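You operate a simulated robot arm through the tools that you are given. There is no shell and no other tool.

Carry out the task below with a simulated robot arm. There is one attempt and no reset: what you move stays moved.

Task
Spin the black mount's film down to yellow and put it back on the rack.
Fine: the teal or pink mount of the same weight goes in the pocket across from it; the lid ends open.
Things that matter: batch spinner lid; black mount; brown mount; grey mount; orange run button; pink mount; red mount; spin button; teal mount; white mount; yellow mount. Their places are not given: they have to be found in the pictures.

The check looks at the end state, three seconds after you hand in, the way a careful person would. Anything else that was tipped, shoved, dropped, spilled or broken makes it a failure. Lids that push on must go on centred and level and be pressed home; caps that screw on are set level and turned clockwise until they are tight.

Robot
A 7-joint arm with a two-finger parallel gripper, fixed in place. Base frame: the origin is at the foot of the arm, x ahead of it, y to its left, z up. Lengths are in m, angles in degrees, forces in N, time in s.
Its first joint turns from -132.0 to 132.0 degrees. Payload 3.91 kg.
The tool frame sits at the grasp point between the pads (the TCP): z along the fingers, y along the line on which they close. The tips reach 0.03 m beyond it. Largest opening 0.11 m; finger width 0.02, thickness 0.01; the body of the gripper, 0.048 by 0.112 m, starts 0.055 m behind the TCP.
Orientation is that of the tool frame in the base frame, as a unit quaternion [x, y, z, w]. With the fingers straight down and closing along the base's y, the tool's x points along the base's -x, its y along +y and its z along -z.

Tools
- The arm moves only by the tool step_arm. Its argument "targets" is a list of rows, each a list of 7 numbers: the opening, from 0 (shut) to 1 (fully open), then the shift along the tool's x, y, z in m, then the turn, a rotation vector about the tool's x, y, z in degrees. In form: [[hand, dx, dy, dz, rx, ry, rz], ...]. A call has 1 to 20 rows; each row shifts and turns the commanded pose from where the row before left it, along the tool's axes as they then stand. A row lasts 0.2 s, in which the tool goes at most 0.05 m and 8.6 degrees; a call with a longer step from one row to the next is refused whole, and so is a gripper value outside its range. A pose out of reach is approached as far as the arm can. The call stops where the force on the tool passes 80 N (or 10 N more than at its start, if that is more) or the arm is blocked; 0.2 s more then pass. The fingers move at their own pace (about 0.108 m/s each) and stop on an object; they squeeze with about 28 N. The grip force told is the motor's: it shows also when the fingers shut on nothing. Time passes only in rows, and 0.2 s behind the last, so rows that do not move let the fingers close. The reply holds the time, the measured pose of the TCP, the force on the tool along the base axes, the opening and the grip force, in the units named above and with some noise, with the torque about the TCP (base axes, N m) and any sound that the robot's microphone picked up.
- Cameras (640 x 400 px; columns grow to the right, rows downward): "scene" is fixed at [0.3974, -0.4997, 1.7183]; the picture's right is [1.00, -0.08, 0.00], its down [-0.04, -0.54, -0.84] and it looks along [0.07, 0.84, -0.54] (base axes); focal length 226 px, centre (320, 200). "wrist" rides on the gripper at [0.072, 0.017, -0.103] in the tool frame; the picture's right is [-0.23, 0.97, 0.00], its down [-0.76, -0.18, -0.62] and it looks along [-0.61, -0.14, 0.78] (tool axes); focal length 222 px, centre (320, 200).
- capture(camera): a new picture of that camera. It takes no simulated time.
- measure_at(camera, pixels): for up to 12 pixels [column, row] of the newest picture of that camera ("zoom" is the newest enlarged one), the place [x, y, z] in the base frame of the surface seen there, good to about 0.002 m. It takes no simulated time.
- zoom(camera, box): a new picture of the part [left, top, right, bottom] of that camera's present view, enlarged. It takes no simulated time.
- sign_off(): hands the job in; it is judged then, once.

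Open the gripper and draw the arm clear of the work before you hand the job in, unless the task says otherwise.

The tools are called as a command line: name --pt "numbers of a row" for each row, then --argument value for the rest, lists and objects as JSON in quotes. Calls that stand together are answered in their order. step_arm: Moves the arm, as the interface text tells. Its arguments: {"type":"object","properties":{"targets":{"type":"array","items":{"type":"array","items":{"type":"number"}}}},"required":["targets"]} The other tools are called the same way: capture (camera) takes a picture; measure_at (camera, pixels) gives the place of the surface under pixels of a picture; zoom (camera, box) takes an enlarged picture of a part of a camera's view; sign_off () hands the job in.

At the start:

```text
clock: 0.0
tool_pos: [0.2673, 0.3604, 1.6277]
tcp_rot: [0.0, 1.0, 0.0, 0.0]
contact_force: [-0.4, 0.1, -0.6]
moment: [-0.01, -0.04, -0.04]
grip_width: 0.1101
gripper_force: 0.0
```

scene: 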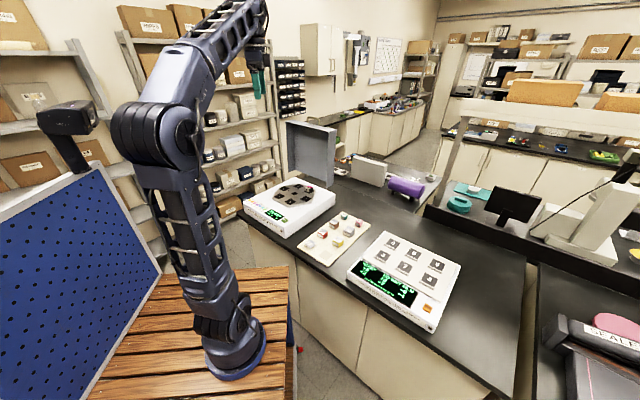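
wrist: 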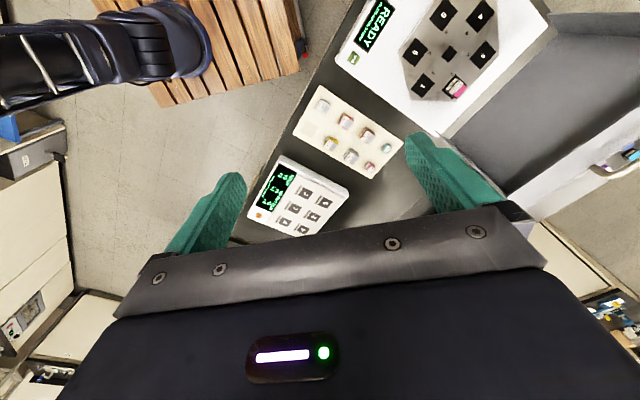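

The scene picture shows a spinner near (290,200), a rack near (336,238), and a second device with six pads and an orange button near (405,278). I'll zoom in on each.

zoom --camera "scene" --box '[230, 110, 350, 240]'

zoom --camera "scene" --box '[290, 200, 380, 270]'

zoom --camera "scene" --box '[340, 225, 470, 335]'

zoom --camera "wrist" --box '[230, 70, 420, 240]'

zoom --camera "wrist" --box '[330, 0, 560, 140]'

```text
3.08 times, centred on (290, 175) of scene
```

zoom: 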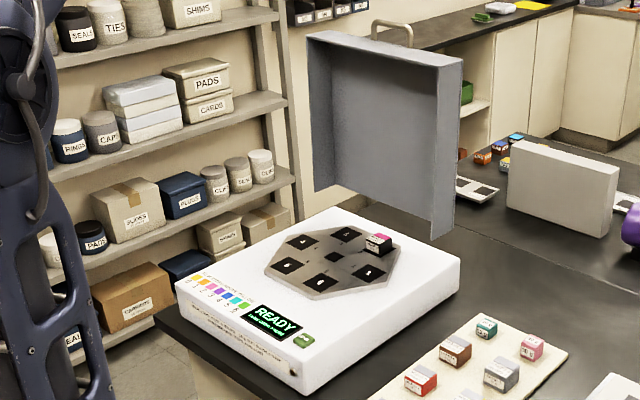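

```text
5.71 times, centred on (335, 235) of scene
```

zoom: 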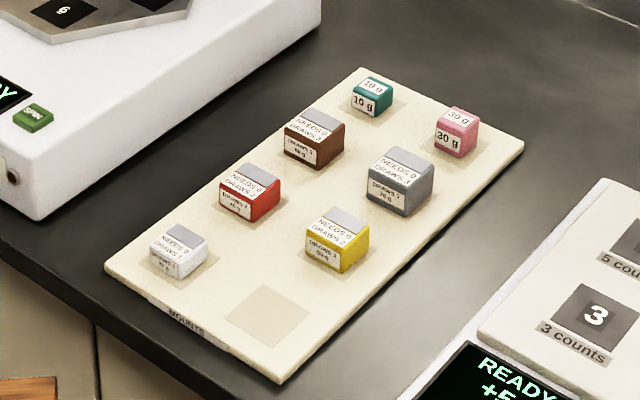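

```text
3.64 times, centred on (405, 280) of scene
```

zoom: 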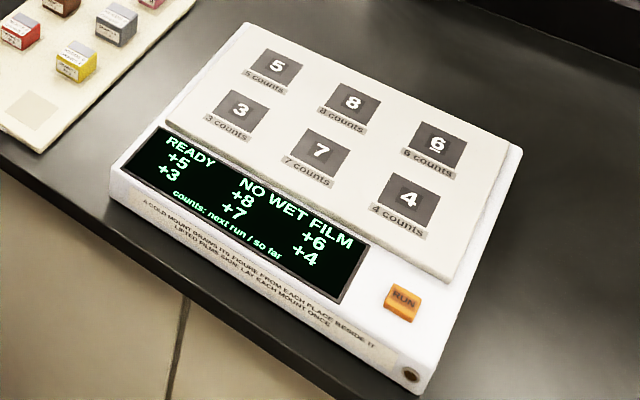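

```text
2.35 times, centred on (325, 155) of wrist
```

zoom: 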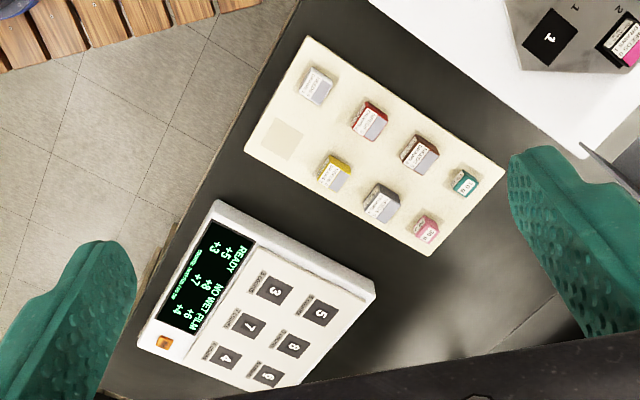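

```text
2.78 times, centred on (445, 70) of wrist
```

zoom: 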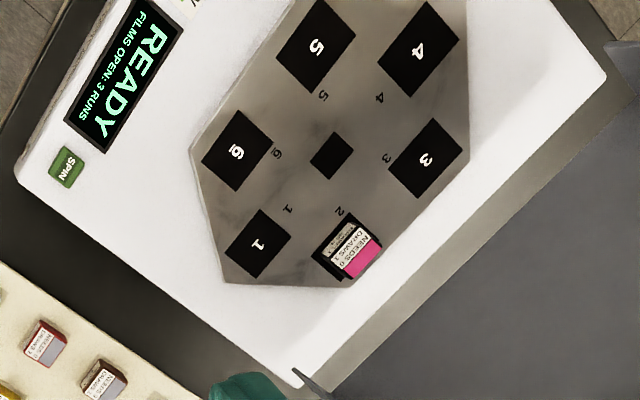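

The black mount appears to be in pocket 2 with a magenta film, and the scale and label text need a closer look. I'll zoom tighter.

zoom --camera "scene" --box '[260, 195, 296, 235]'

zoom --camera "scene" --box '[275, 170, 325, 210]'

zoom --camera "wrist" --box '[430, 60, 480, 110]'

zoom --camera "wrist" --box '[330, 0, 400, 50]'

zoom --camera "scene" --box '[345, 255, 440, 335]'

zoom --camera "scene" --box '[236, 195, 276, 235]'

```text
10.00 times, centred on (278, 215) of scene
```

zoom: 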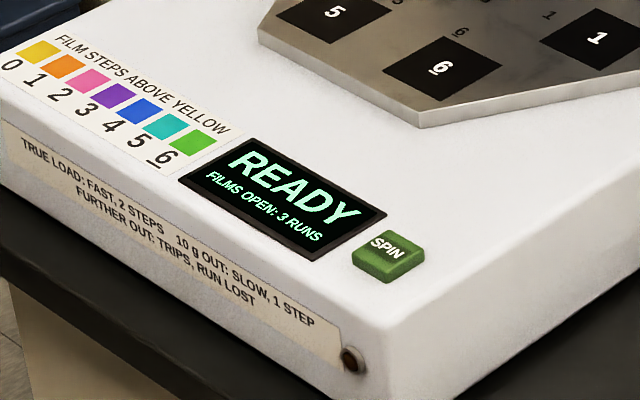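

```text
10.00 times, centred on (300, 190) of scene
```

zoom: 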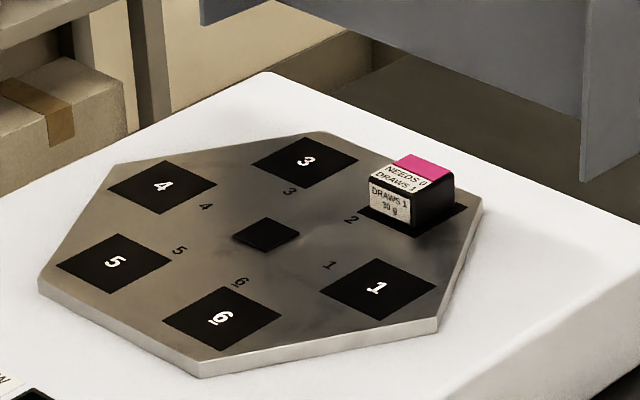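

```text
8.00 times, centred on (455, 85) of wrist
```

zoom: 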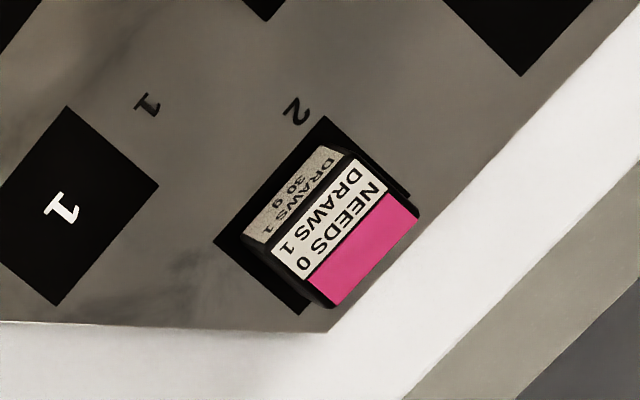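

```text
8.00 times, centred on (365, 25) of wrist
```

zoom: 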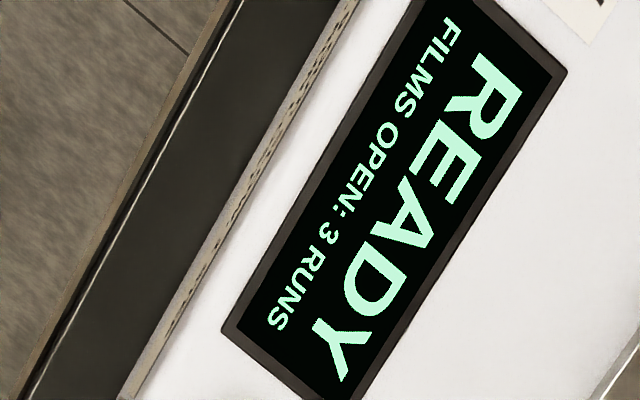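

```text
5.00 times, centred on (392, 295) of scene
```

zoom: 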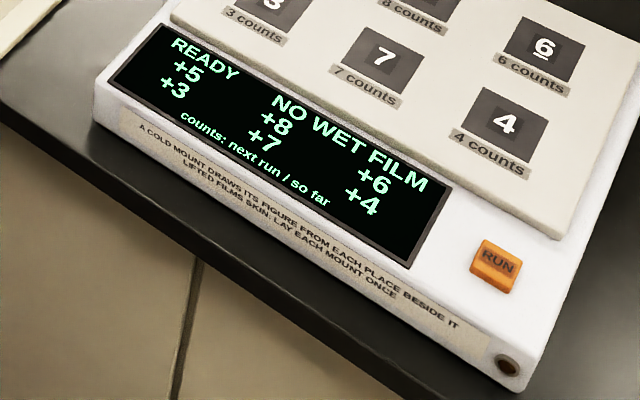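

```text
10.00 times, centred on (256, 215) of scene
```

zoom: 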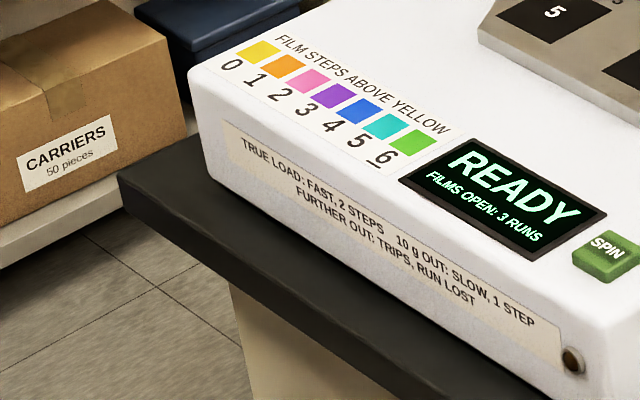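

The film is pink, 2 steps above yellow, so one true-load run with the 30 g counterweight should do it. The plate reads READY with 3 runs open. Next I'll measure the geometry.

capture --camera "scene"

zoom --camera "scene" --box '[230, 110, 350, 240]'

measure_at --camera "zoom" --pixels '[[315, 38], [460, 62], [320, 185], [440, 225], [375, 27], [411, 40], [375, 38], [380, 237], [303, 340], [346, 222], [460, 265], [300, 385]]'

measure_at --camera "scene" --pixels '[[340, 345], [340, 224], [270, 230], [300, 237], [336, 205], [373, 231], [338, 270], [520, 270], [336, 255], [390, 300]]'

```text
taken
```

scene: 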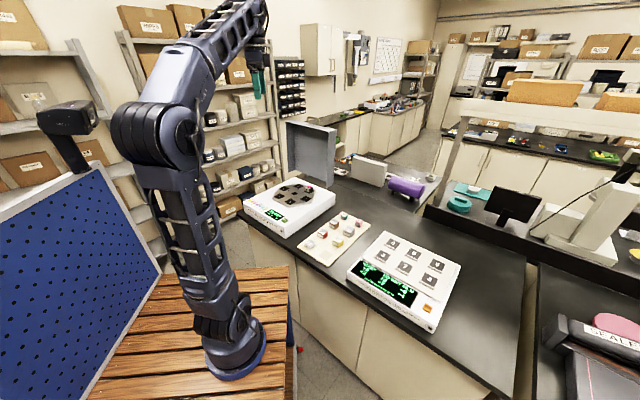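

```text
3.08 times, centred on (290, 175) of scene
```

zoom: 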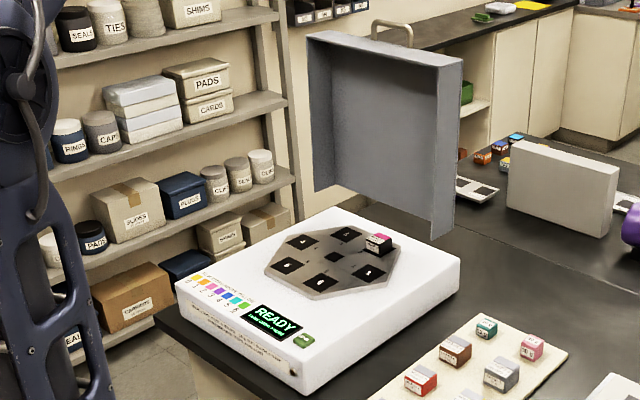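

```text
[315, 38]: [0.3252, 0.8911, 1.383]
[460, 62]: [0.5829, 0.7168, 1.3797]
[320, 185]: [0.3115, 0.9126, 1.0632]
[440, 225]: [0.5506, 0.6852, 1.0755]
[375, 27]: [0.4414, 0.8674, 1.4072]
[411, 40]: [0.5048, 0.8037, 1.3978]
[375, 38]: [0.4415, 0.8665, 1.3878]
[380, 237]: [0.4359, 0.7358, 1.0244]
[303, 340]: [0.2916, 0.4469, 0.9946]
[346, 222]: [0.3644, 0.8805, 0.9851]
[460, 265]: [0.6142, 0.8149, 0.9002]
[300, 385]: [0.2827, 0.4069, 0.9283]
```

```text
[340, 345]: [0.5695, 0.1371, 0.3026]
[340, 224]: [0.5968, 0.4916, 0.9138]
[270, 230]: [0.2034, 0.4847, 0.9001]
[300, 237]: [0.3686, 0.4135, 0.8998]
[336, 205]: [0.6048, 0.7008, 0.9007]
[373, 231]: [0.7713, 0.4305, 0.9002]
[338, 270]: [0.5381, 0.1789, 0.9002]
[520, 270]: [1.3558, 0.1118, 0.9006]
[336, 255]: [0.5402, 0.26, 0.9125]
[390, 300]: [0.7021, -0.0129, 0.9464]
```

The table is at z≈0.90 and the spinner's top is at about 0.985. I'll measure the pockets, mounts and lid precisely on tighter zooms.

zoom --camera "scene" --box '[240, 170, 336, 240]'

measure_at --camera "zoom" --pixels '[[30, 175], [290, 378], [635, 160], [280, 90], [233, 205], [255, 150], [347, 150], [417, 205], [325, 265], [320, 190], [445, 130], [455, 150]]'

zoom --camera "scene" --box '[275, 110, 347, 200]'

measure_at --camera "zoom" --pixels '[[150, 60], [165, 320], [320, 360], [230, 360], [420, 102], [415, 435], [390, 410], [245, 90], [335, 50], [290, 62], [290, 30], [130, 65]]'

```text
5.71 times, centred on (288, 205) of scene
```

zoom: 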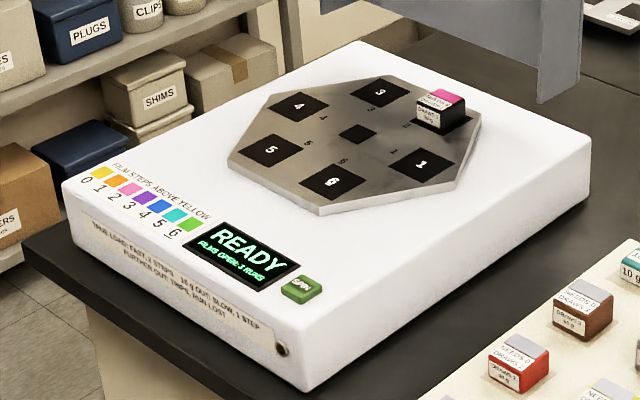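

```text
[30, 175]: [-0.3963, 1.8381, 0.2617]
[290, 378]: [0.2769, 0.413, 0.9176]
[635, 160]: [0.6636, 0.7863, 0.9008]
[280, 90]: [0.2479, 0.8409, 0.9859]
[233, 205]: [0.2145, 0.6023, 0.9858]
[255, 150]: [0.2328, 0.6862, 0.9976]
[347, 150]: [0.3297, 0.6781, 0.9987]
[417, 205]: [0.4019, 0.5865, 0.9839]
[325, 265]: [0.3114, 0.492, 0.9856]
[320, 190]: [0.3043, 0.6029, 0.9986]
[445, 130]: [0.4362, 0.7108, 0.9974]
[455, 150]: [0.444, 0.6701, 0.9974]
```

```text
4.44 times, centred on (311, 155) of scene
```

zoom: 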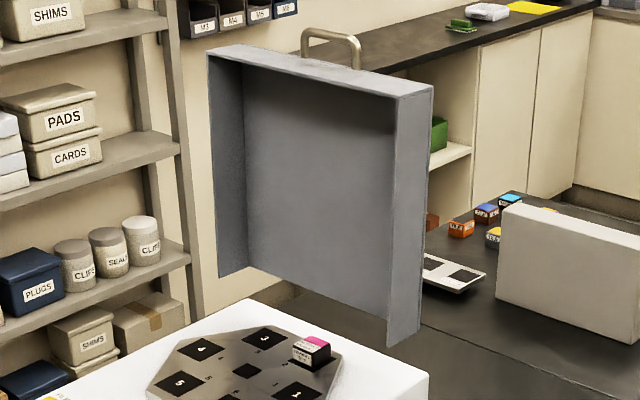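

```text
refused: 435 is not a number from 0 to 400
```

The lid stands open, with its handle at the top around (335,45) of this zoom. I'll measure the lid points.

measure_at --camera "zoom" --pixels '[[209, 54], [222, 275], [392, 343], [432, 90], [400, 97], [418, 336], [244, 267], [388, 315], [304, 48], [358, 62], [330, 34], [320, 200]]'

zoom --camera "scene" --box '[270, 175, 318, 210]'

measure_at --camera "zoom" --pixels '[[336, 124], [205, 150], [156, 228], [265, 284], [421, 255], [302, 200], [500, 140], [450, 190], [385, 140], [470, 115], [430, 112], [500, 112]]'

zoom --camera "scene" --box '[298, 205, 376, 270]'

```text
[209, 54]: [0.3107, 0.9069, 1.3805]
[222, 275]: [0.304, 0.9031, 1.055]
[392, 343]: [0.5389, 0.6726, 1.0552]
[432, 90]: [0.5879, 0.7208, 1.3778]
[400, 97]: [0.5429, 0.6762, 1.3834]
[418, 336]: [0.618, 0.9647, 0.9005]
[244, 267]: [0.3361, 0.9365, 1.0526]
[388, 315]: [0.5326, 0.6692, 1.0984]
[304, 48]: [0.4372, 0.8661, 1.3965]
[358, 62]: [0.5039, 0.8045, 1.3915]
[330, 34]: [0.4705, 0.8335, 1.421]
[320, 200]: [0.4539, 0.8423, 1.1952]
```

```text
11.43 times, centred on (294, 192) of scene
```

zoom: 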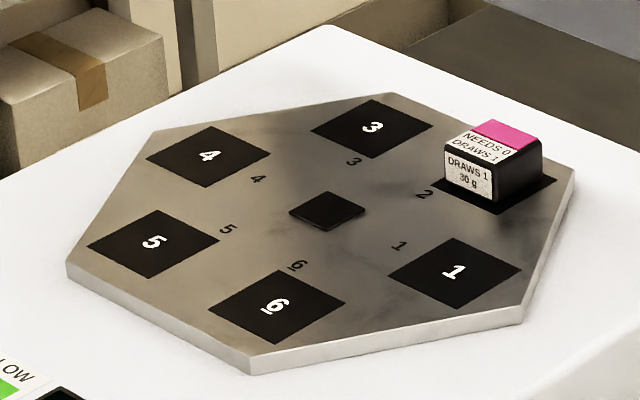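

```text
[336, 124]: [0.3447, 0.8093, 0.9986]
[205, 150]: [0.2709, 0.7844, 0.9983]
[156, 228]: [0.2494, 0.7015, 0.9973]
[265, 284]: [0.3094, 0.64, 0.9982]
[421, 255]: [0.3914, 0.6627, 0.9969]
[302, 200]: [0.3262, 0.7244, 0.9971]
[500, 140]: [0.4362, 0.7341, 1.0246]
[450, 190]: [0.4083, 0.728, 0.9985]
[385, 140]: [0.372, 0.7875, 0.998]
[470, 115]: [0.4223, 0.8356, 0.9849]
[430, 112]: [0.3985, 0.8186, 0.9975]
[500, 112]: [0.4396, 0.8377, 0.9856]
```

```text
6.15 times, centred on (337, 238) of scene
```

zoom: 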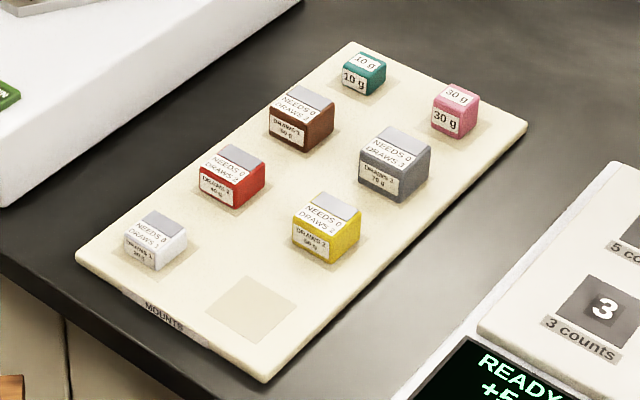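

The lid is about 0.33 m square and vertical, with its spin axis near (0.34, 0.71). Next I'll measure the mounts on the rack in the current zoom.

measure_at --camera "zoom" --pixels '[[458, 96], [446, 122], [461, 84], [433, 103], [477, 102], [463, 117], [434, 128], [459, 138], [252, 309], [209, 309], [252, 277], [296, 308]]'

measure_at --camera "zoom" --pixels '[[253, 343], [365, 75], [306, 102], [232, 172], [157, 236], [332, 216], [398, 150], [77, 258], [265, 380], [527, 122], [347, 43], [585, 320]]'

zoom --camera "scene" --box '[270, 175, 318, 210]'

measure_at --camera "zoom" --pixels '[[371, 127], [208, 156], [153, 243], [276, 305], [455, 271], [327, 210], [490, 120], [538, 137], [446, 143], [500, 168], [510, 130], [492, 202]]'

```text
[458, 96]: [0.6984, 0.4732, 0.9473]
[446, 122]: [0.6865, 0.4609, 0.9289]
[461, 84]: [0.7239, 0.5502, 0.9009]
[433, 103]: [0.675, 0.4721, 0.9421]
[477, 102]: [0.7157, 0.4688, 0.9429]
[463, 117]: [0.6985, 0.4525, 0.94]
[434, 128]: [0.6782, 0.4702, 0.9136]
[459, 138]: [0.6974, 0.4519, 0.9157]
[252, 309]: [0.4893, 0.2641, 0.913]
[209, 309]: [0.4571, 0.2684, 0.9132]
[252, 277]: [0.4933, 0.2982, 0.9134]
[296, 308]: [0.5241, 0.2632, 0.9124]
```

```text
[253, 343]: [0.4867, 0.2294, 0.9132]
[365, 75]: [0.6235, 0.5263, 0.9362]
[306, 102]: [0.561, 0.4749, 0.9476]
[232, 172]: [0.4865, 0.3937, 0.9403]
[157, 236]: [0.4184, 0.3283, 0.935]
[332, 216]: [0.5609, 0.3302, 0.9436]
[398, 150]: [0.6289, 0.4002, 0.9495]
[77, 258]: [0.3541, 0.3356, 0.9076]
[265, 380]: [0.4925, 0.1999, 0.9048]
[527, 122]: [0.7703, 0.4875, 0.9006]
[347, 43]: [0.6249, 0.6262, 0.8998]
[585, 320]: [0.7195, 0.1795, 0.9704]
```

```text
11.43 times, centred on (294, 192) of scene
```

zoom: 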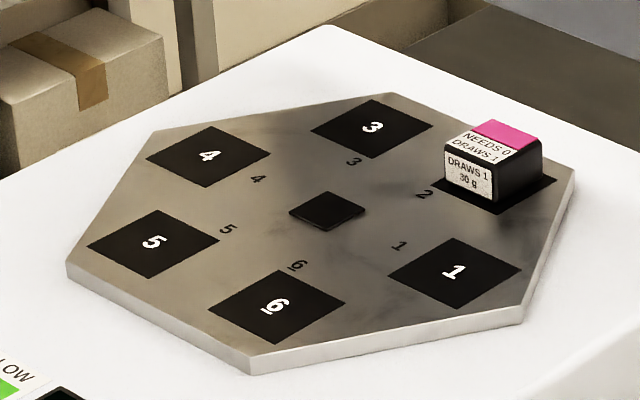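

```text
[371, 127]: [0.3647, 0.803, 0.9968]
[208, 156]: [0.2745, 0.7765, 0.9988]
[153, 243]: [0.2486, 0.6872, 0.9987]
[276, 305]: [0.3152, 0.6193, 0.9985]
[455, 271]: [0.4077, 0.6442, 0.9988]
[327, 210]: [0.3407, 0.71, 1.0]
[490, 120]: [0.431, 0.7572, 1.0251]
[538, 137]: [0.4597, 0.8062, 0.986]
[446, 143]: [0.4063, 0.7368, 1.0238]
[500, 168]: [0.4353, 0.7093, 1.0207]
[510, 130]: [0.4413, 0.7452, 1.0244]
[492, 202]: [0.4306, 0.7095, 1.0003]
```

Pockets: 5 is at (0.249,0.687), pocket 2 with the black mount at (0.431,0.734), and the centre at (0.340,0.711). Pink is at about (0.6955,0.4705), and everything is yawed by 45°. I'll turn the tool by -45° and move above pink at z=1.25 for a look.

step_arm --pt "0.6 0 0 0 0 0 -7.5" --pt "0.6 0 0 0 0 0 -7.5" --pt "0.6 0 0 0 0 0 -7.5" --pt "0.6 0 0 0 0 0 -7.5" --pt "0.6 0 0 0 0 0 -7.5" --pt "0.6 0 0 0 0 0 -7.5"

step_arm --pt "0.6 -0.02718 -0.01606 0.027 0 0 0" --pt "0.6 -0.02718 -0.01606 0.027 0 0 0" --pt "0.6 -0.02718 -0.01606 0.027 0 0 0" --pt "0.6 -0.02718 -0.01606 0.027 0 0 0" --pt "0.6 -0.02718 -0.01606 0.027 0 0 0" --pt "0.6 -0.02718 -0.01606 0.027 0 0 0" --pt "0.6 -0.02718 -0.01606 0.027 0 0 0" --pt "0.6 -0.02718 -0.01606 0.027 0 0 0" --pt "0.6 -0.02718 -0.01606 0.027 0 0 0" --pt "0.6 -0.02718 -0.01606 0.027 0 0 0" --pt "0.6 -0.02718 -0.01606 0.027 0 0 0" --pt "0.6 -0.02718 -0.01606 0.027 0 0 0" --pt "0.6 -0.02718 -0.01606 0.027 0 0 0" --pt "0.6 -0.02718 -0.01606 0.027 0 0 0" --pt "0.6 0 0 0 0 0 0"

capture --camera "wrist"

capture --camera "scene"

```text
clock: 1.4
tool_pos: [0.2679, 0.3603, 1.6294]
tcp_rot: [-0.384, 0.923, -0.001, -0.001]
contact_force: [-0.1, 0.0, 0.2]
moment: [-0.07, 0.03, 0.02]
grip_width: 0.0658
gripper_force: 0.0
```

```text
clock: 4.6
tool_pos: [0.6955, 0.4738, 1.2503]
tcp_rot: [-0.383, 0.924, -0.001, 0.0]
contact_force: [0.4, -0.4, 0.0]
moment: [-0.06, -0.02, -0.02]
grip_width: 0.0661
gripper_force: 0.0
```

```text
taken
```

wrist: 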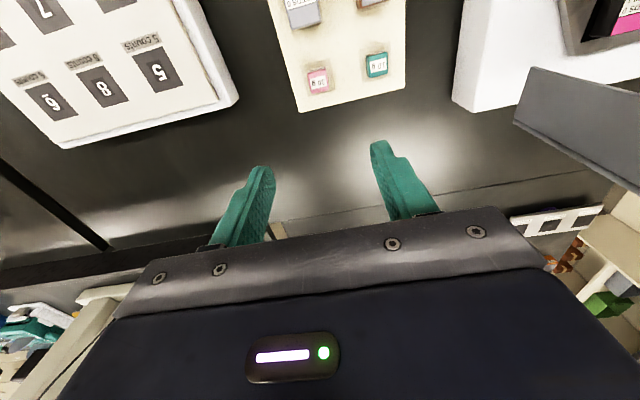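

```text
taken
```

scene: 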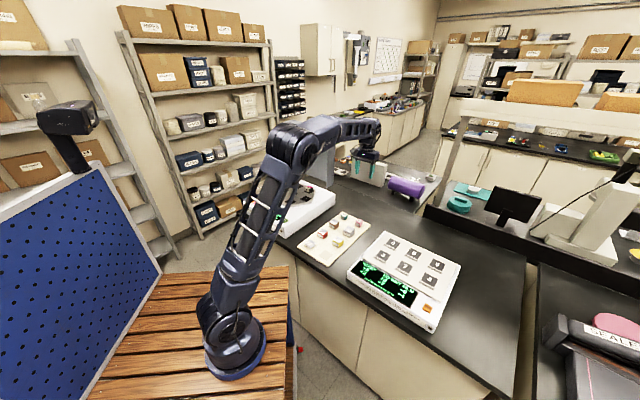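

Pink shows at (318,80) in the wrist view. I'll zoom and measure it precisely before going down, along with the lid edge.

zoom --camera "wrist" --box '[290, 40, 410, 115]'

zoom --camera "wrist" --box '[450, 0, 640, 160]'

```text
5.33 times, centred on (350, 78) of wrist
```

zoom: 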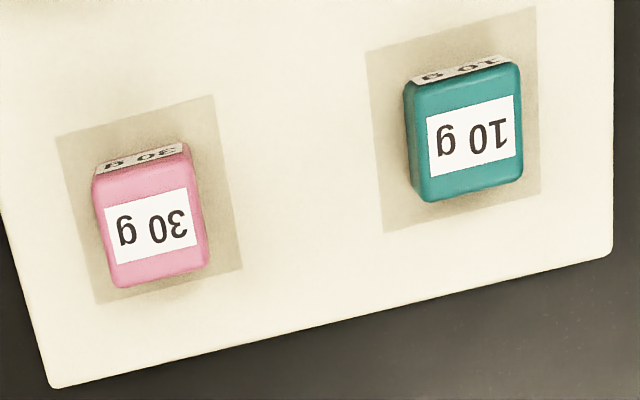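

```text
2.50 times, centred on (545, 80) of wrist
```

zoom: 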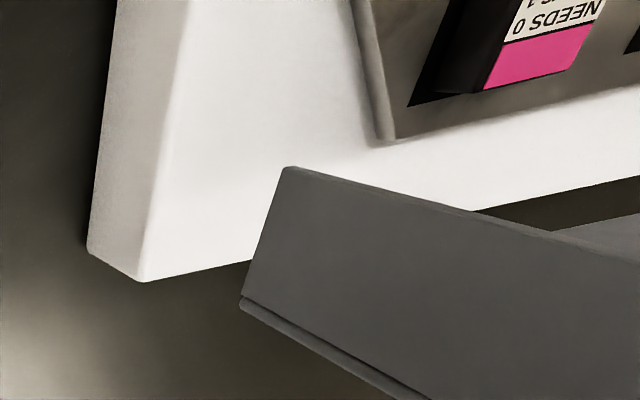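

I'll re-zoom on pink and measure its top-face corners.

zoom --camera "wrist" --box '[290, 40, 410, 115]'

measure_at --camera "zoom" --pixels '[[101, 182], [186, 158], [202, 265], [120, 282], [152, 222], [230, 200], [60, 138], [211, 99], [240, 265], [97, 300], [464, 130], [300, 180]]'

```text
5.33 times, centred on (350, 78) of wrist
```

zoom: 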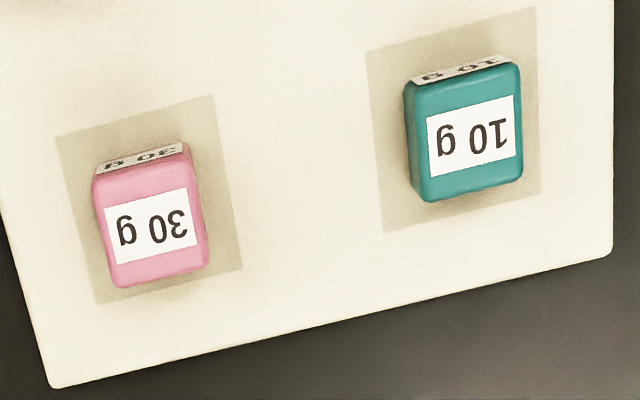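

```text
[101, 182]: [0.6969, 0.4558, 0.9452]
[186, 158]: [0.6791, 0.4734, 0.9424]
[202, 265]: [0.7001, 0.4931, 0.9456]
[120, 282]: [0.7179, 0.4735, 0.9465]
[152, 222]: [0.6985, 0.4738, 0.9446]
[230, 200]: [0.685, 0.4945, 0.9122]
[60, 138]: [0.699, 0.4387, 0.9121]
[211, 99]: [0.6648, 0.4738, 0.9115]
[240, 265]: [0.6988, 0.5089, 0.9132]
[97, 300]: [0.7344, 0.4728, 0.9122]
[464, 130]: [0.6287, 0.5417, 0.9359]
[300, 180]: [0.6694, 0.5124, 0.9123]
```

Pink's top centre is (0.6985,0.474,0.945), in a slot on a rack surface at 0.912. I'll descend to TCP z≈0.947 with a small correction and check before gripping.

step_arm --pt "0.6 -0.002 -0.002 0.04 0 0 0" --pt "0.6 0 0 0.045 0 0 0" --pt "0.6 0 0 0.045 0 0 0" --pt "0.6 0 0 0.045 0 0 0" --pt "0.6 0 0 0.04 0 0 0" --pt "0.6 0 0 0.035 0 0 0" --pt "0.6 0 0 0.025 0 0 0" --pt "0.6 0 0 0.015 0 0 0" --pt "0.6 0 0 0 0 0 0" --pt "0.6 0 0 0 0 0 0"

capture --camera "wrist"

```text
clock: 6.8
tool_pos: [0.6998, 0.4708, 0.9601]
tcp_rot: [-0.382, 0.924, 0.0, 0.001]
contact_force: [-0.3, 0.1, 0.1]
moment: [-0.04, 0.05, -0.05]
grip_width: 0.0659
gripper_force: 0.0
```

```text
taken
```

wrist: 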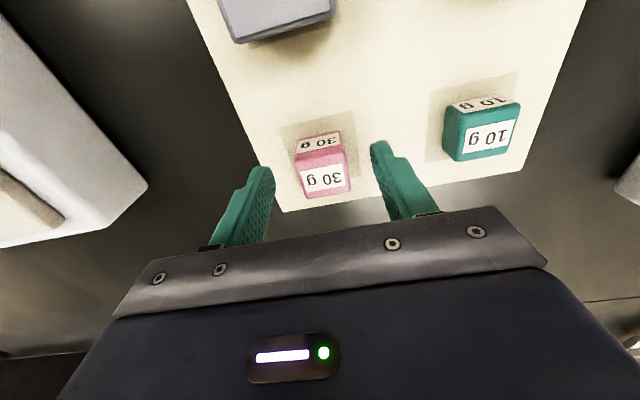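

The fingers straddle pink at (323,165) with slight offsets. I'll correct by about 3 mm, descend 13 mm, then close on it.

step_arm --pt "0.6 -0.001 0.002 0.007 0 0 0" --pt "0.6 0 0 0.006 0 0 0" --pt "0.6 0 0 0 0 0 0"

step_arm --pt "0.6 0 0 0 0 0 0"

zoom --camera "wrist" --box '[240, 100, 420, 220]'

```text
clock: 7.6
tool_pos: [0.6992, 0.4727, 0.9474]
tcp_rot: [-0.383, 0.924, 0.001, 0.001]
contact_force: [0.1, 0.7, -0.1]
moment: [-0.03, 0.02, -0.01]
grip_width: 0.066
gripper_force: 0.0
```

```text
clock: 8.0
tool_pos: [0.6984, 0.4723, 0.9482]
tcp_rot: [-0.383, 0.924, 0.0, -0.001]
contact_force: [0.3, -0.4, 0.1]
moment: [0.01, -0.04, -0.03]
grip_width: 0.0662
gripper_force: 0.1
```

```text
3.33 times, centred on (330, 160) of wrist
```

zoom: 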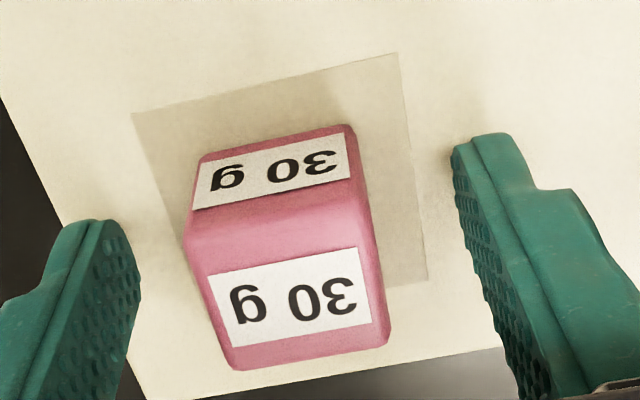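

Pink is centred between the pads with the tips about 5 mm above the rack. Closing.

step_arm --pt "0.35 0 0 0.001 0 0 0" --pt "0.2 0 0 0 0 0 0" --pt "0.1 0 0 0 0 0 0" --pt "0 0 0 0 0 0 0" --pt "0 0 0 0 0 0 0"

step_arm --pt "0 0 0 -0.02 0 0 0" --pt "0 0 0 -0.04 0 0 0" --pt "0 0 0 -0.045 0 0 0" --pt "0 0 0 -0.045 0 0 0" --pt "0 0 0 -0.03 0 0 0" --pt "0 0 0 0 0 0 0"

capture --camera "wrist"

```text
clock: 9.2
tool_pos: [0.6987, 0.4725, 0.9456]
tcp_rot: [-0.383, 0.924, 0.0, 0.0]
contact_force: [-0.8, 0.2, -0.1]
moment: [0.02, 0.03, 0.05]
grip_width: 0.0314
gripper_force: 28.0
```

```text
clock: 10.6
tool_pos: [0.7002, 0.4715, 1.124]
tcp_rot: [-0.383, 0.924, 0.0, 0.0]
contact_force: [-0.8, 0.0, -1.1]
moment: [0.01, -0.01, 0.02]
grip_width: 0.031
gripper_force: 27.9
```

```text
taken
```

wrist: 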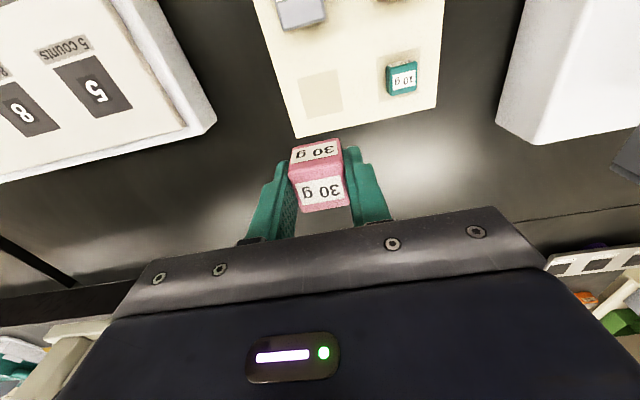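

Pink is held with a width of 0.031 m. I'll carry it at z≈1.12 to above pocket 5 and look at the pockets from there.

step_arm --pt "0 0.0152 0.0429 0 0 0 0" --pt "0 0.0152 0.0429 0 0 0 0" --pt "0 0.0152 0.0429 0 0 0 0" --pt "0 0.0152 0.0429 0 0 0 0" --pt "0 0.0152 0.0429 0 0 0 0" --pt "0 0.0152 0.0429 0 0 0 0" --pt "0 0.0152 0.0429 0 0 0 0" --pt "0 0.0152 0.0429 0 0 0 0" --pt "0 0.0152 0.0429 0 0 0 0" --pt "0 0.0152 0.0429 0 0 0 0" --pt "0 0.0152 0.0429 0 0 0 0" --pt "0 0 0 0 0 0 0" --pt "0 0 0 0 0 0 0"

capture --camera "wrist"

capture --camera "scene"

zoom --camera "wrist" --box '[200, 0, 440, 150]'

```text
clock: 13.4
tool_pos: [0.2479, 0.6869, 1.1267]
tcp_rot: [-0.382, 0.924, 0.001, -0.001]
contact_force: [-1.5, 0.0, -0.8]
moment: [0.0, -0.03, 0.03]
grip_width: 0.0312
gripper_force: 28.5
```

```text
taken
```

wrist: 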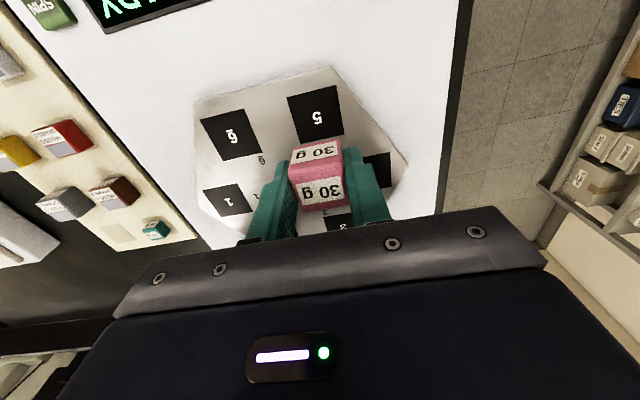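

```text
taken
```

scene: 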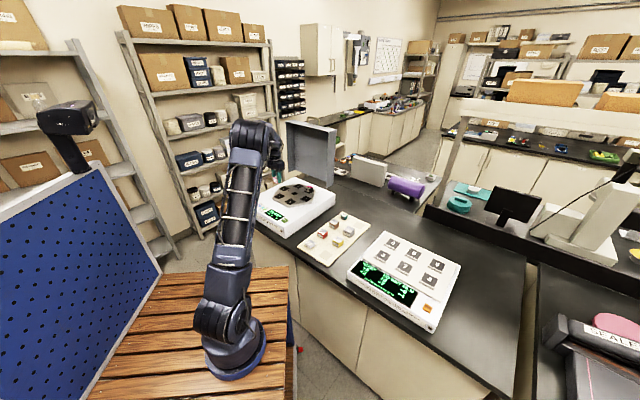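

```text
2.67 times, centred on (320, 75) of wrist
```

zoom: 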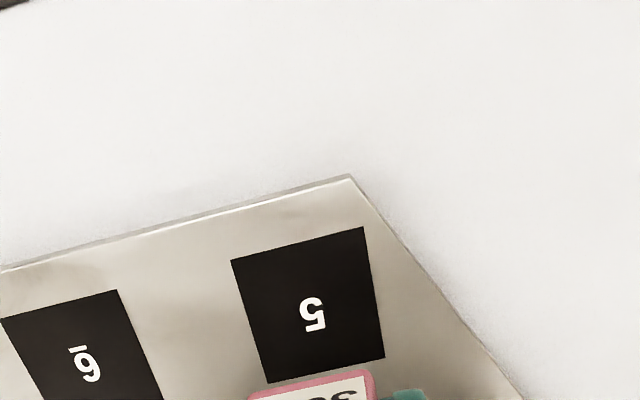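

Pocket 5 is in view at (315,112), flat and black. I'll measure its corners and centre depth.

measure_at --camera "zoom" --pixels '[[231, 260], [363, 228], [385, 357], [268, 383], [295, 300], [340, 340], [200, 330], [60, 340], [250, 250], [330, 280]]'

```text
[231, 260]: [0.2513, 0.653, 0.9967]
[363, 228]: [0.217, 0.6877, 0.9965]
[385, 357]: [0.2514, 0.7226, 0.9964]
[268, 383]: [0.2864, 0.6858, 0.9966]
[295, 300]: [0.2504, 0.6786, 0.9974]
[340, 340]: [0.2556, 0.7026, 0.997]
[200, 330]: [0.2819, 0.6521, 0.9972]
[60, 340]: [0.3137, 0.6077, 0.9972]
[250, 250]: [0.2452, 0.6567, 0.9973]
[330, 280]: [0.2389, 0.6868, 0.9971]
```

Pocket 5's centre is (0.2515,0.6873,0.997). I'll correct by 2–3 mm, lower to about 1 cm above seating, and check.

step_arm --pt "0 -0.0018 -0.0023 0.03 0 0 0" --pt "0 0 0 0.03 0 0 0" --pt "0 0 0 0.02 0 0 0" --pt "0 0 0 0.005 0 0 0" --pt "0 0 0 0 0 0 0"

capture --camera "wrist"

zoom --camera "wrist" --box '[230, 90, 410, 220]'

```text
clock: 14.6
tool_pos: [0.249, 0.6881, 1.0408]
tcp_rot: [-0.382, 0.924, 0.0, 0.0]
contact_force: [0.2, 0.3, -0.2]
moment: [0.01, 0.0, -0.01]
grip_width: 0.031
gripper_force: 27.3
```

```text
taken
```

wrist: 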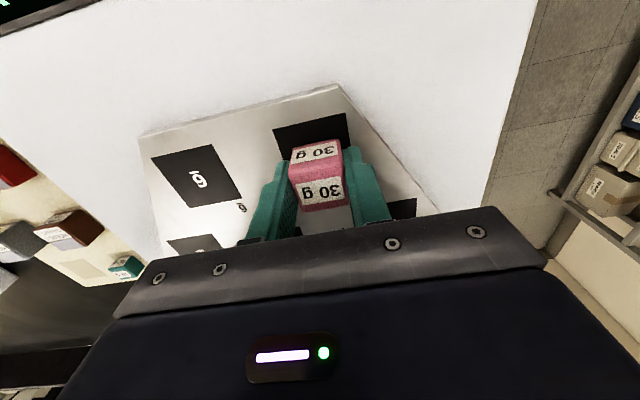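

```text
3.08 times, centred on (320, 155) of wrist
```

zoom: 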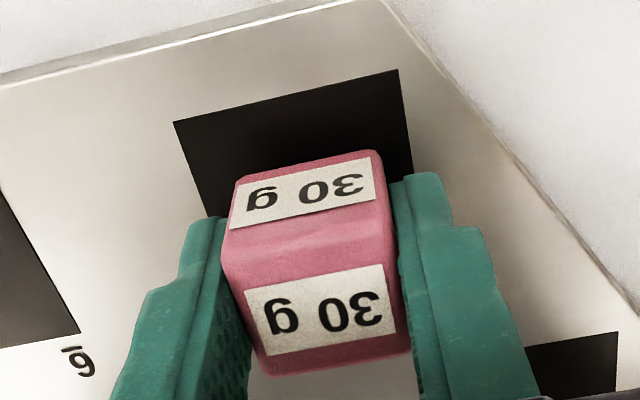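

Alignment looks right. I'll lower the last 10 mm slowly and watch for contact.

step_arm --pt "0 0 -0.001 0.004 0 0 0" --pt "0 0 0 0.003 0 0 0" --pt "0 0 0 0 0 0 0"

step_arm --pt "0 0 0 0.002 0 0 0" --pt "0 0 0 0 0 0 0"

```text
clock: 15.4
tool_pos: [0.25, 0.6863, 1.0352]
tcp_rot: [-0.382, 0.924, 0.001, 0.0]
contact_force: [0.1, 0.0, -0.8]
moment: [0.01, -0.01, -0.01]
grip_width: 0.031
gripper_force: 28.6
```

```text
clock: 16.0
tool_pos: [0.2498, 0.6878, 1.0321]
tcp_rot: [-0.382, 0.924, 0.0, -0.001]
contact_force: [1.3, -0.4, -0.3]
moment: [-0.04, 0.01, -0.03]
grip_width: 0.0312
gripper_force: 27.9
```

No contact yet at z≈1.032, so I'll continue in 1 mm steps.

step_arm --pt "0 0 0 0.001 0 0 0" --pt "0 0 0 0 0 0 0"

step_arm --pt "0 0 0 0.001 0 0 0" --pt "0 0 0 0 0 0 0"

zoom --camera "wrist" --box '[230, 90, 410, 220]'

```text
clock: 16.6
tool_pos: [0.2501, 0.687, 1.0311]
tcp_rot: [-0.383, 0.924, 0.0, 0.001]
contact_force: [0.9, -0.9, 0.6]
moment: [-0.01, 0.0, 0.03]
grip_width: 0.0312
gripper_force: 27.8
```

```text
clock: 17.2
tool_pos: [0.25, 0.6861, 1.0304]
tcp_rot: [-0.382, 0.924, 0.001, 0.0]
contact_force: [-2.0, 3.1, 10.9]
moment: [-0.05, 0.08, -0.02]
grip_width: 0.031
gripper_force: 27.7
```

```text
3.08 times, centred on (320, 155) of wrist
```

zoom: 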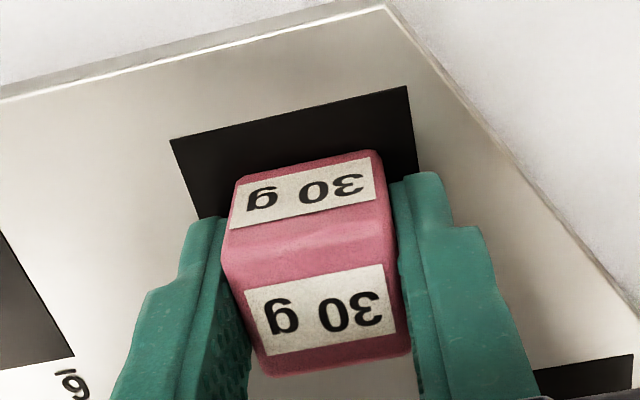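

Contact at 10.9 N with pink seated in pocket 5. I'll open the hand gently and rise straight up.

step_arm --pt "0.35 0 0 0 0 0 0" --pt "0.45 0 0 0 0 0 0" --pt "0.5 0 0 0 0 0 0" --pt "0.5 0 0 -0.02 0 0 0" --pt "0.5 0 0 -0.04 0 0 0" --pt "0.5 0 0 -0.045 0 0 0" --pt "0.5 0 0 -0.045 0 0 0" --pt "0.5 0 0 0 0 0 0"

capture --camera "wrist"

zoom --camera "wrist" --box '[200, 0, 440, 150]'

```text
clock: 19.0
tool_pos: [0.251, 0.6863, 1.1807]
tcp_rot: [-0.383, 0.924, 0.0, 0.0]
contact_force: [0.9, -0.2, 0.1]
moment: [0.01, 0.01, -0.04]
grip_width: 0.0553
gripper_force: 0.1
```

```text
taken
```

wrist: 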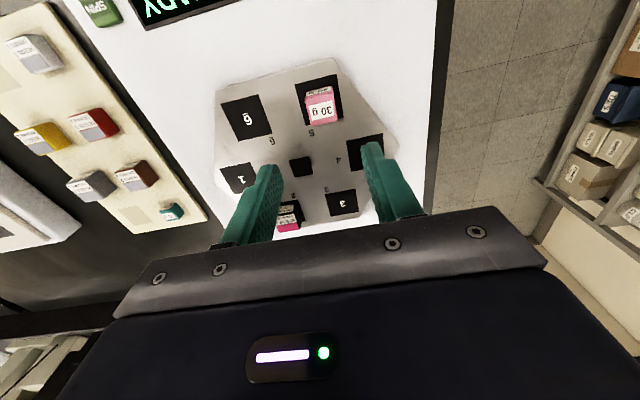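

```text
2.67 times, centred on (320, 75) of wrist
```

zoom: 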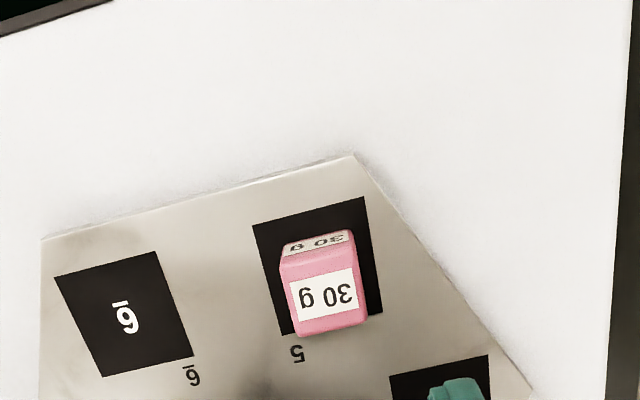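

Pink sits squarely in pocket 5. Next I'll inspect the lid handle from above and to the side before grasping it.

step_arm --pt "1 -0.0079 -0.0235 -0.0382 0 0 0" --pt "1 -0.0079 -0.0235 -0.0382 0 0 0" --pt "1 -0.0079 -0.0235 -0.0382 0 0 0" --pt "1 -0.0079 -0.0235 -0.0382 0 0 0" --pt "1 -0.0079 -0.0235 -0.0382 0 0 0" --pt "1 -0.0079 -0.0235 -0.0382 0 0 0" --pt "1 -0.0079 -0.0235 -0.0382 0 0 0" --pt "1 -0.0079 -0.0235 -0.0382 0 0 0" --pt "1 -0.0079 -0.0235 -0.0382 0 0 0" --pt "1 -0.0079 -0.0235 -0.0382 0 0 0" --pt "1 -0.0079 -0.0235 -0.0382 0 0 0" --pt "1 0 0 0 0 0 0"

capture --camera "wrist"

capture --camera "scene"

```text
clock: 21.6
tool_pos: [0.4617, 0.5815, 1.5442]
tcp_rot: [-0.382, 0.924, 0.0, 0.001]
contact_force: [-0.2, -0.4, 0.1]
moment: [0.0, 0.0, -0.02]
grip_width: 0.11
gripper_force: 0.0
out of reach, approached as far as the arm can: row 10, 11
```

```text
taken
```

wrist: 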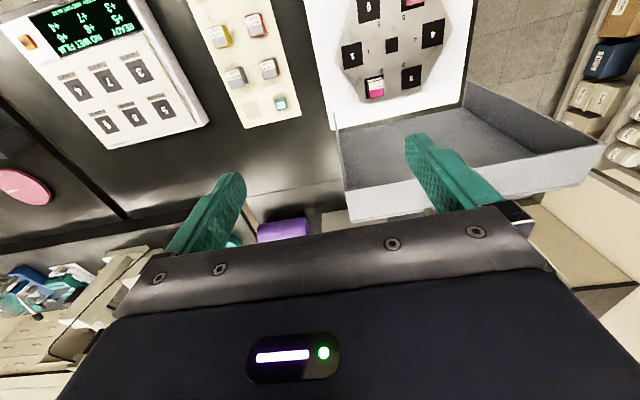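

```text
taken
```

scene: 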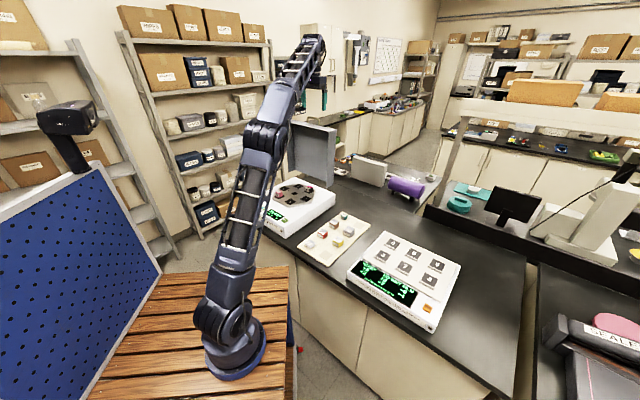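

Tool-down reach ends here (r≈0.74 at z≈1.54), so the handle needs a tilted tool. I'll measure the arm's base and links to work out the reachable envelope.

measure_at --camera "scene" --pixels '[[240, 375], [270, 320], [230, 360], [215, 320], [225, 265], [245, 205], [268, 135], [290, 85], [300, 65], [314, 45], [315, 100], [325, 85]]'

zoom --camera "scene" --box '[190, 20, 350, 390]'

```text
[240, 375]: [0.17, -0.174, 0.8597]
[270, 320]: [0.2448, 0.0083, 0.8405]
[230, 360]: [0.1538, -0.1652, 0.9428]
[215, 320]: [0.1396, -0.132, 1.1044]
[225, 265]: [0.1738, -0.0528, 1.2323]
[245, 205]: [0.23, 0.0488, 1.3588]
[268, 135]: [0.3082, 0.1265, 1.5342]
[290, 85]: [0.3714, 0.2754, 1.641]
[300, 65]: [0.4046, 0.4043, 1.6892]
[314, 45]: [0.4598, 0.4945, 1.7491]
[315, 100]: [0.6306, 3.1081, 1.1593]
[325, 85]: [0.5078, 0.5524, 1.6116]
```

```text
1.08 times, centred on (270, 205) of scene (not enlarged: the box is as wide or as high as the picture)
```

zoom: 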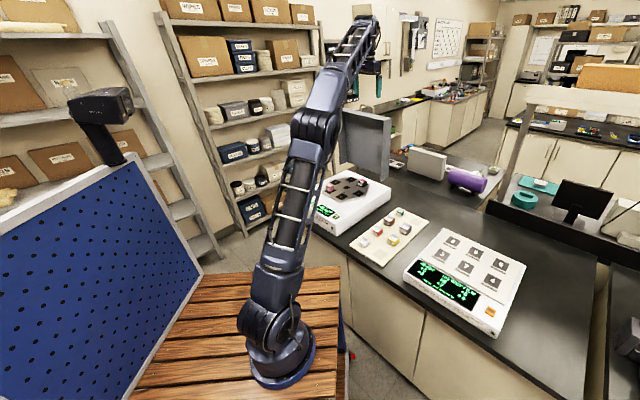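

The arm's base axis is really near (0.14,-0.10), with the shoulder at about z 1.17, so the handle at (0.47,0.835,1.41) is reachable only with a tool tilted about 45°. The right finger is hiding the handle, so I'll close the fingers to see it and zoom the scene view too.

step_arm --pt "0 0 0 0 0 0 0" --pt "0 0 0 0 0 0 0" --pt "0 0 0 0 0 0 0"

capture --camera "wrist"

zoom --camera "scene" --box '[280, 105, 350, 150]'

```text
clock: 22.4
tool_pos: [0.4622, 0.581, 1.544]
tcp_rot: [-0.383, 0.924, 0.0, 0.0]
contact_force: [-0.3, 0.3, 0.2]
moment: [-0.05, 0.02, 0.0]
grip_width: 0.0001
gripper_force: 28.3
```

```text
taken
```

wrist: 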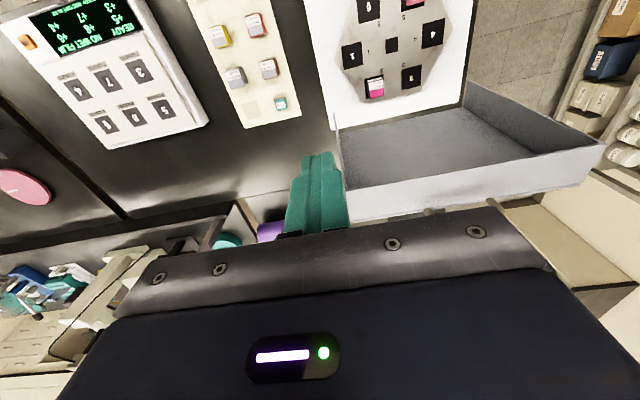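

```text
8.89 times, centred on (315, 128) of scene
```

zoom: 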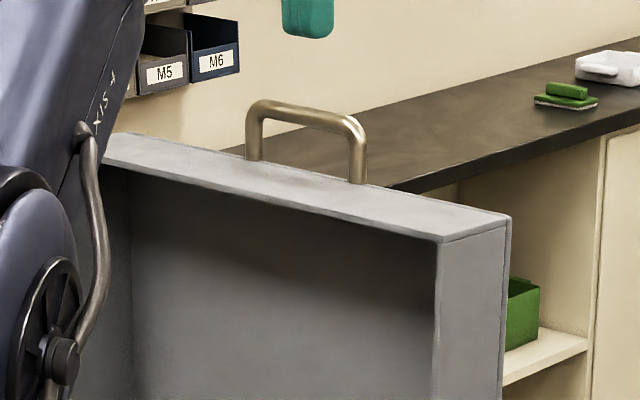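

The handle is a round U-bar at the back edge of the lid's top wall. I'll measure its bar and legs.

measure_at --camera "zoom" --pixels '[[255, 110], [265, 103], [310, 114], [345, 122], [358, 135], [358, 178], [254, 155], [310, 119], [356, 160], [300, 175], [500, 215], [440, 240]]'

zoom --camera "wrist" --box '[330, 130, 610, 230]'

```text
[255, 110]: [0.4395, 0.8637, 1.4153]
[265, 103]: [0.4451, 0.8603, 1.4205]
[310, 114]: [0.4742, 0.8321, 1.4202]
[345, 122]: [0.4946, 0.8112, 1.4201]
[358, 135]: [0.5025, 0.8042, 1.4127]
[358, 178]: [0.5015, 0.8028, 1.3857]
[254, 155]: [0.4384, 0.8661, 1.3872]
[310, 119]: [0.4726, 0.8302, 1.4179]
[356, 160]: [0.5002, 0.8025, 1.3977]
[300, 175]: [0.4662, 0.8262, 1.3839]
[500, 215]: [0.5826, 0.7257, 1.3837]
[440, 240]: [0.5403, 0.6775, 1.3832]
```

```text
2.29 times, centred on (470, 180) of wrist
```

zoom: 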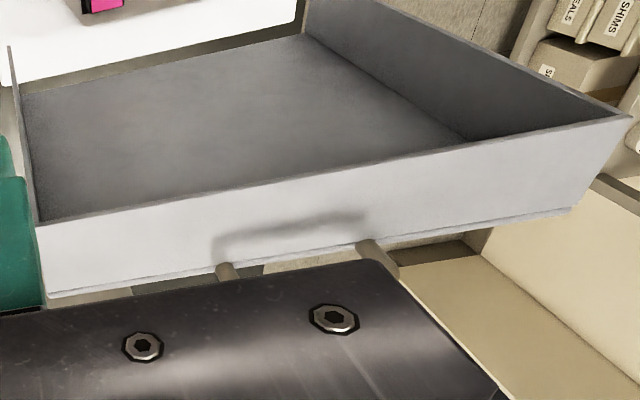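

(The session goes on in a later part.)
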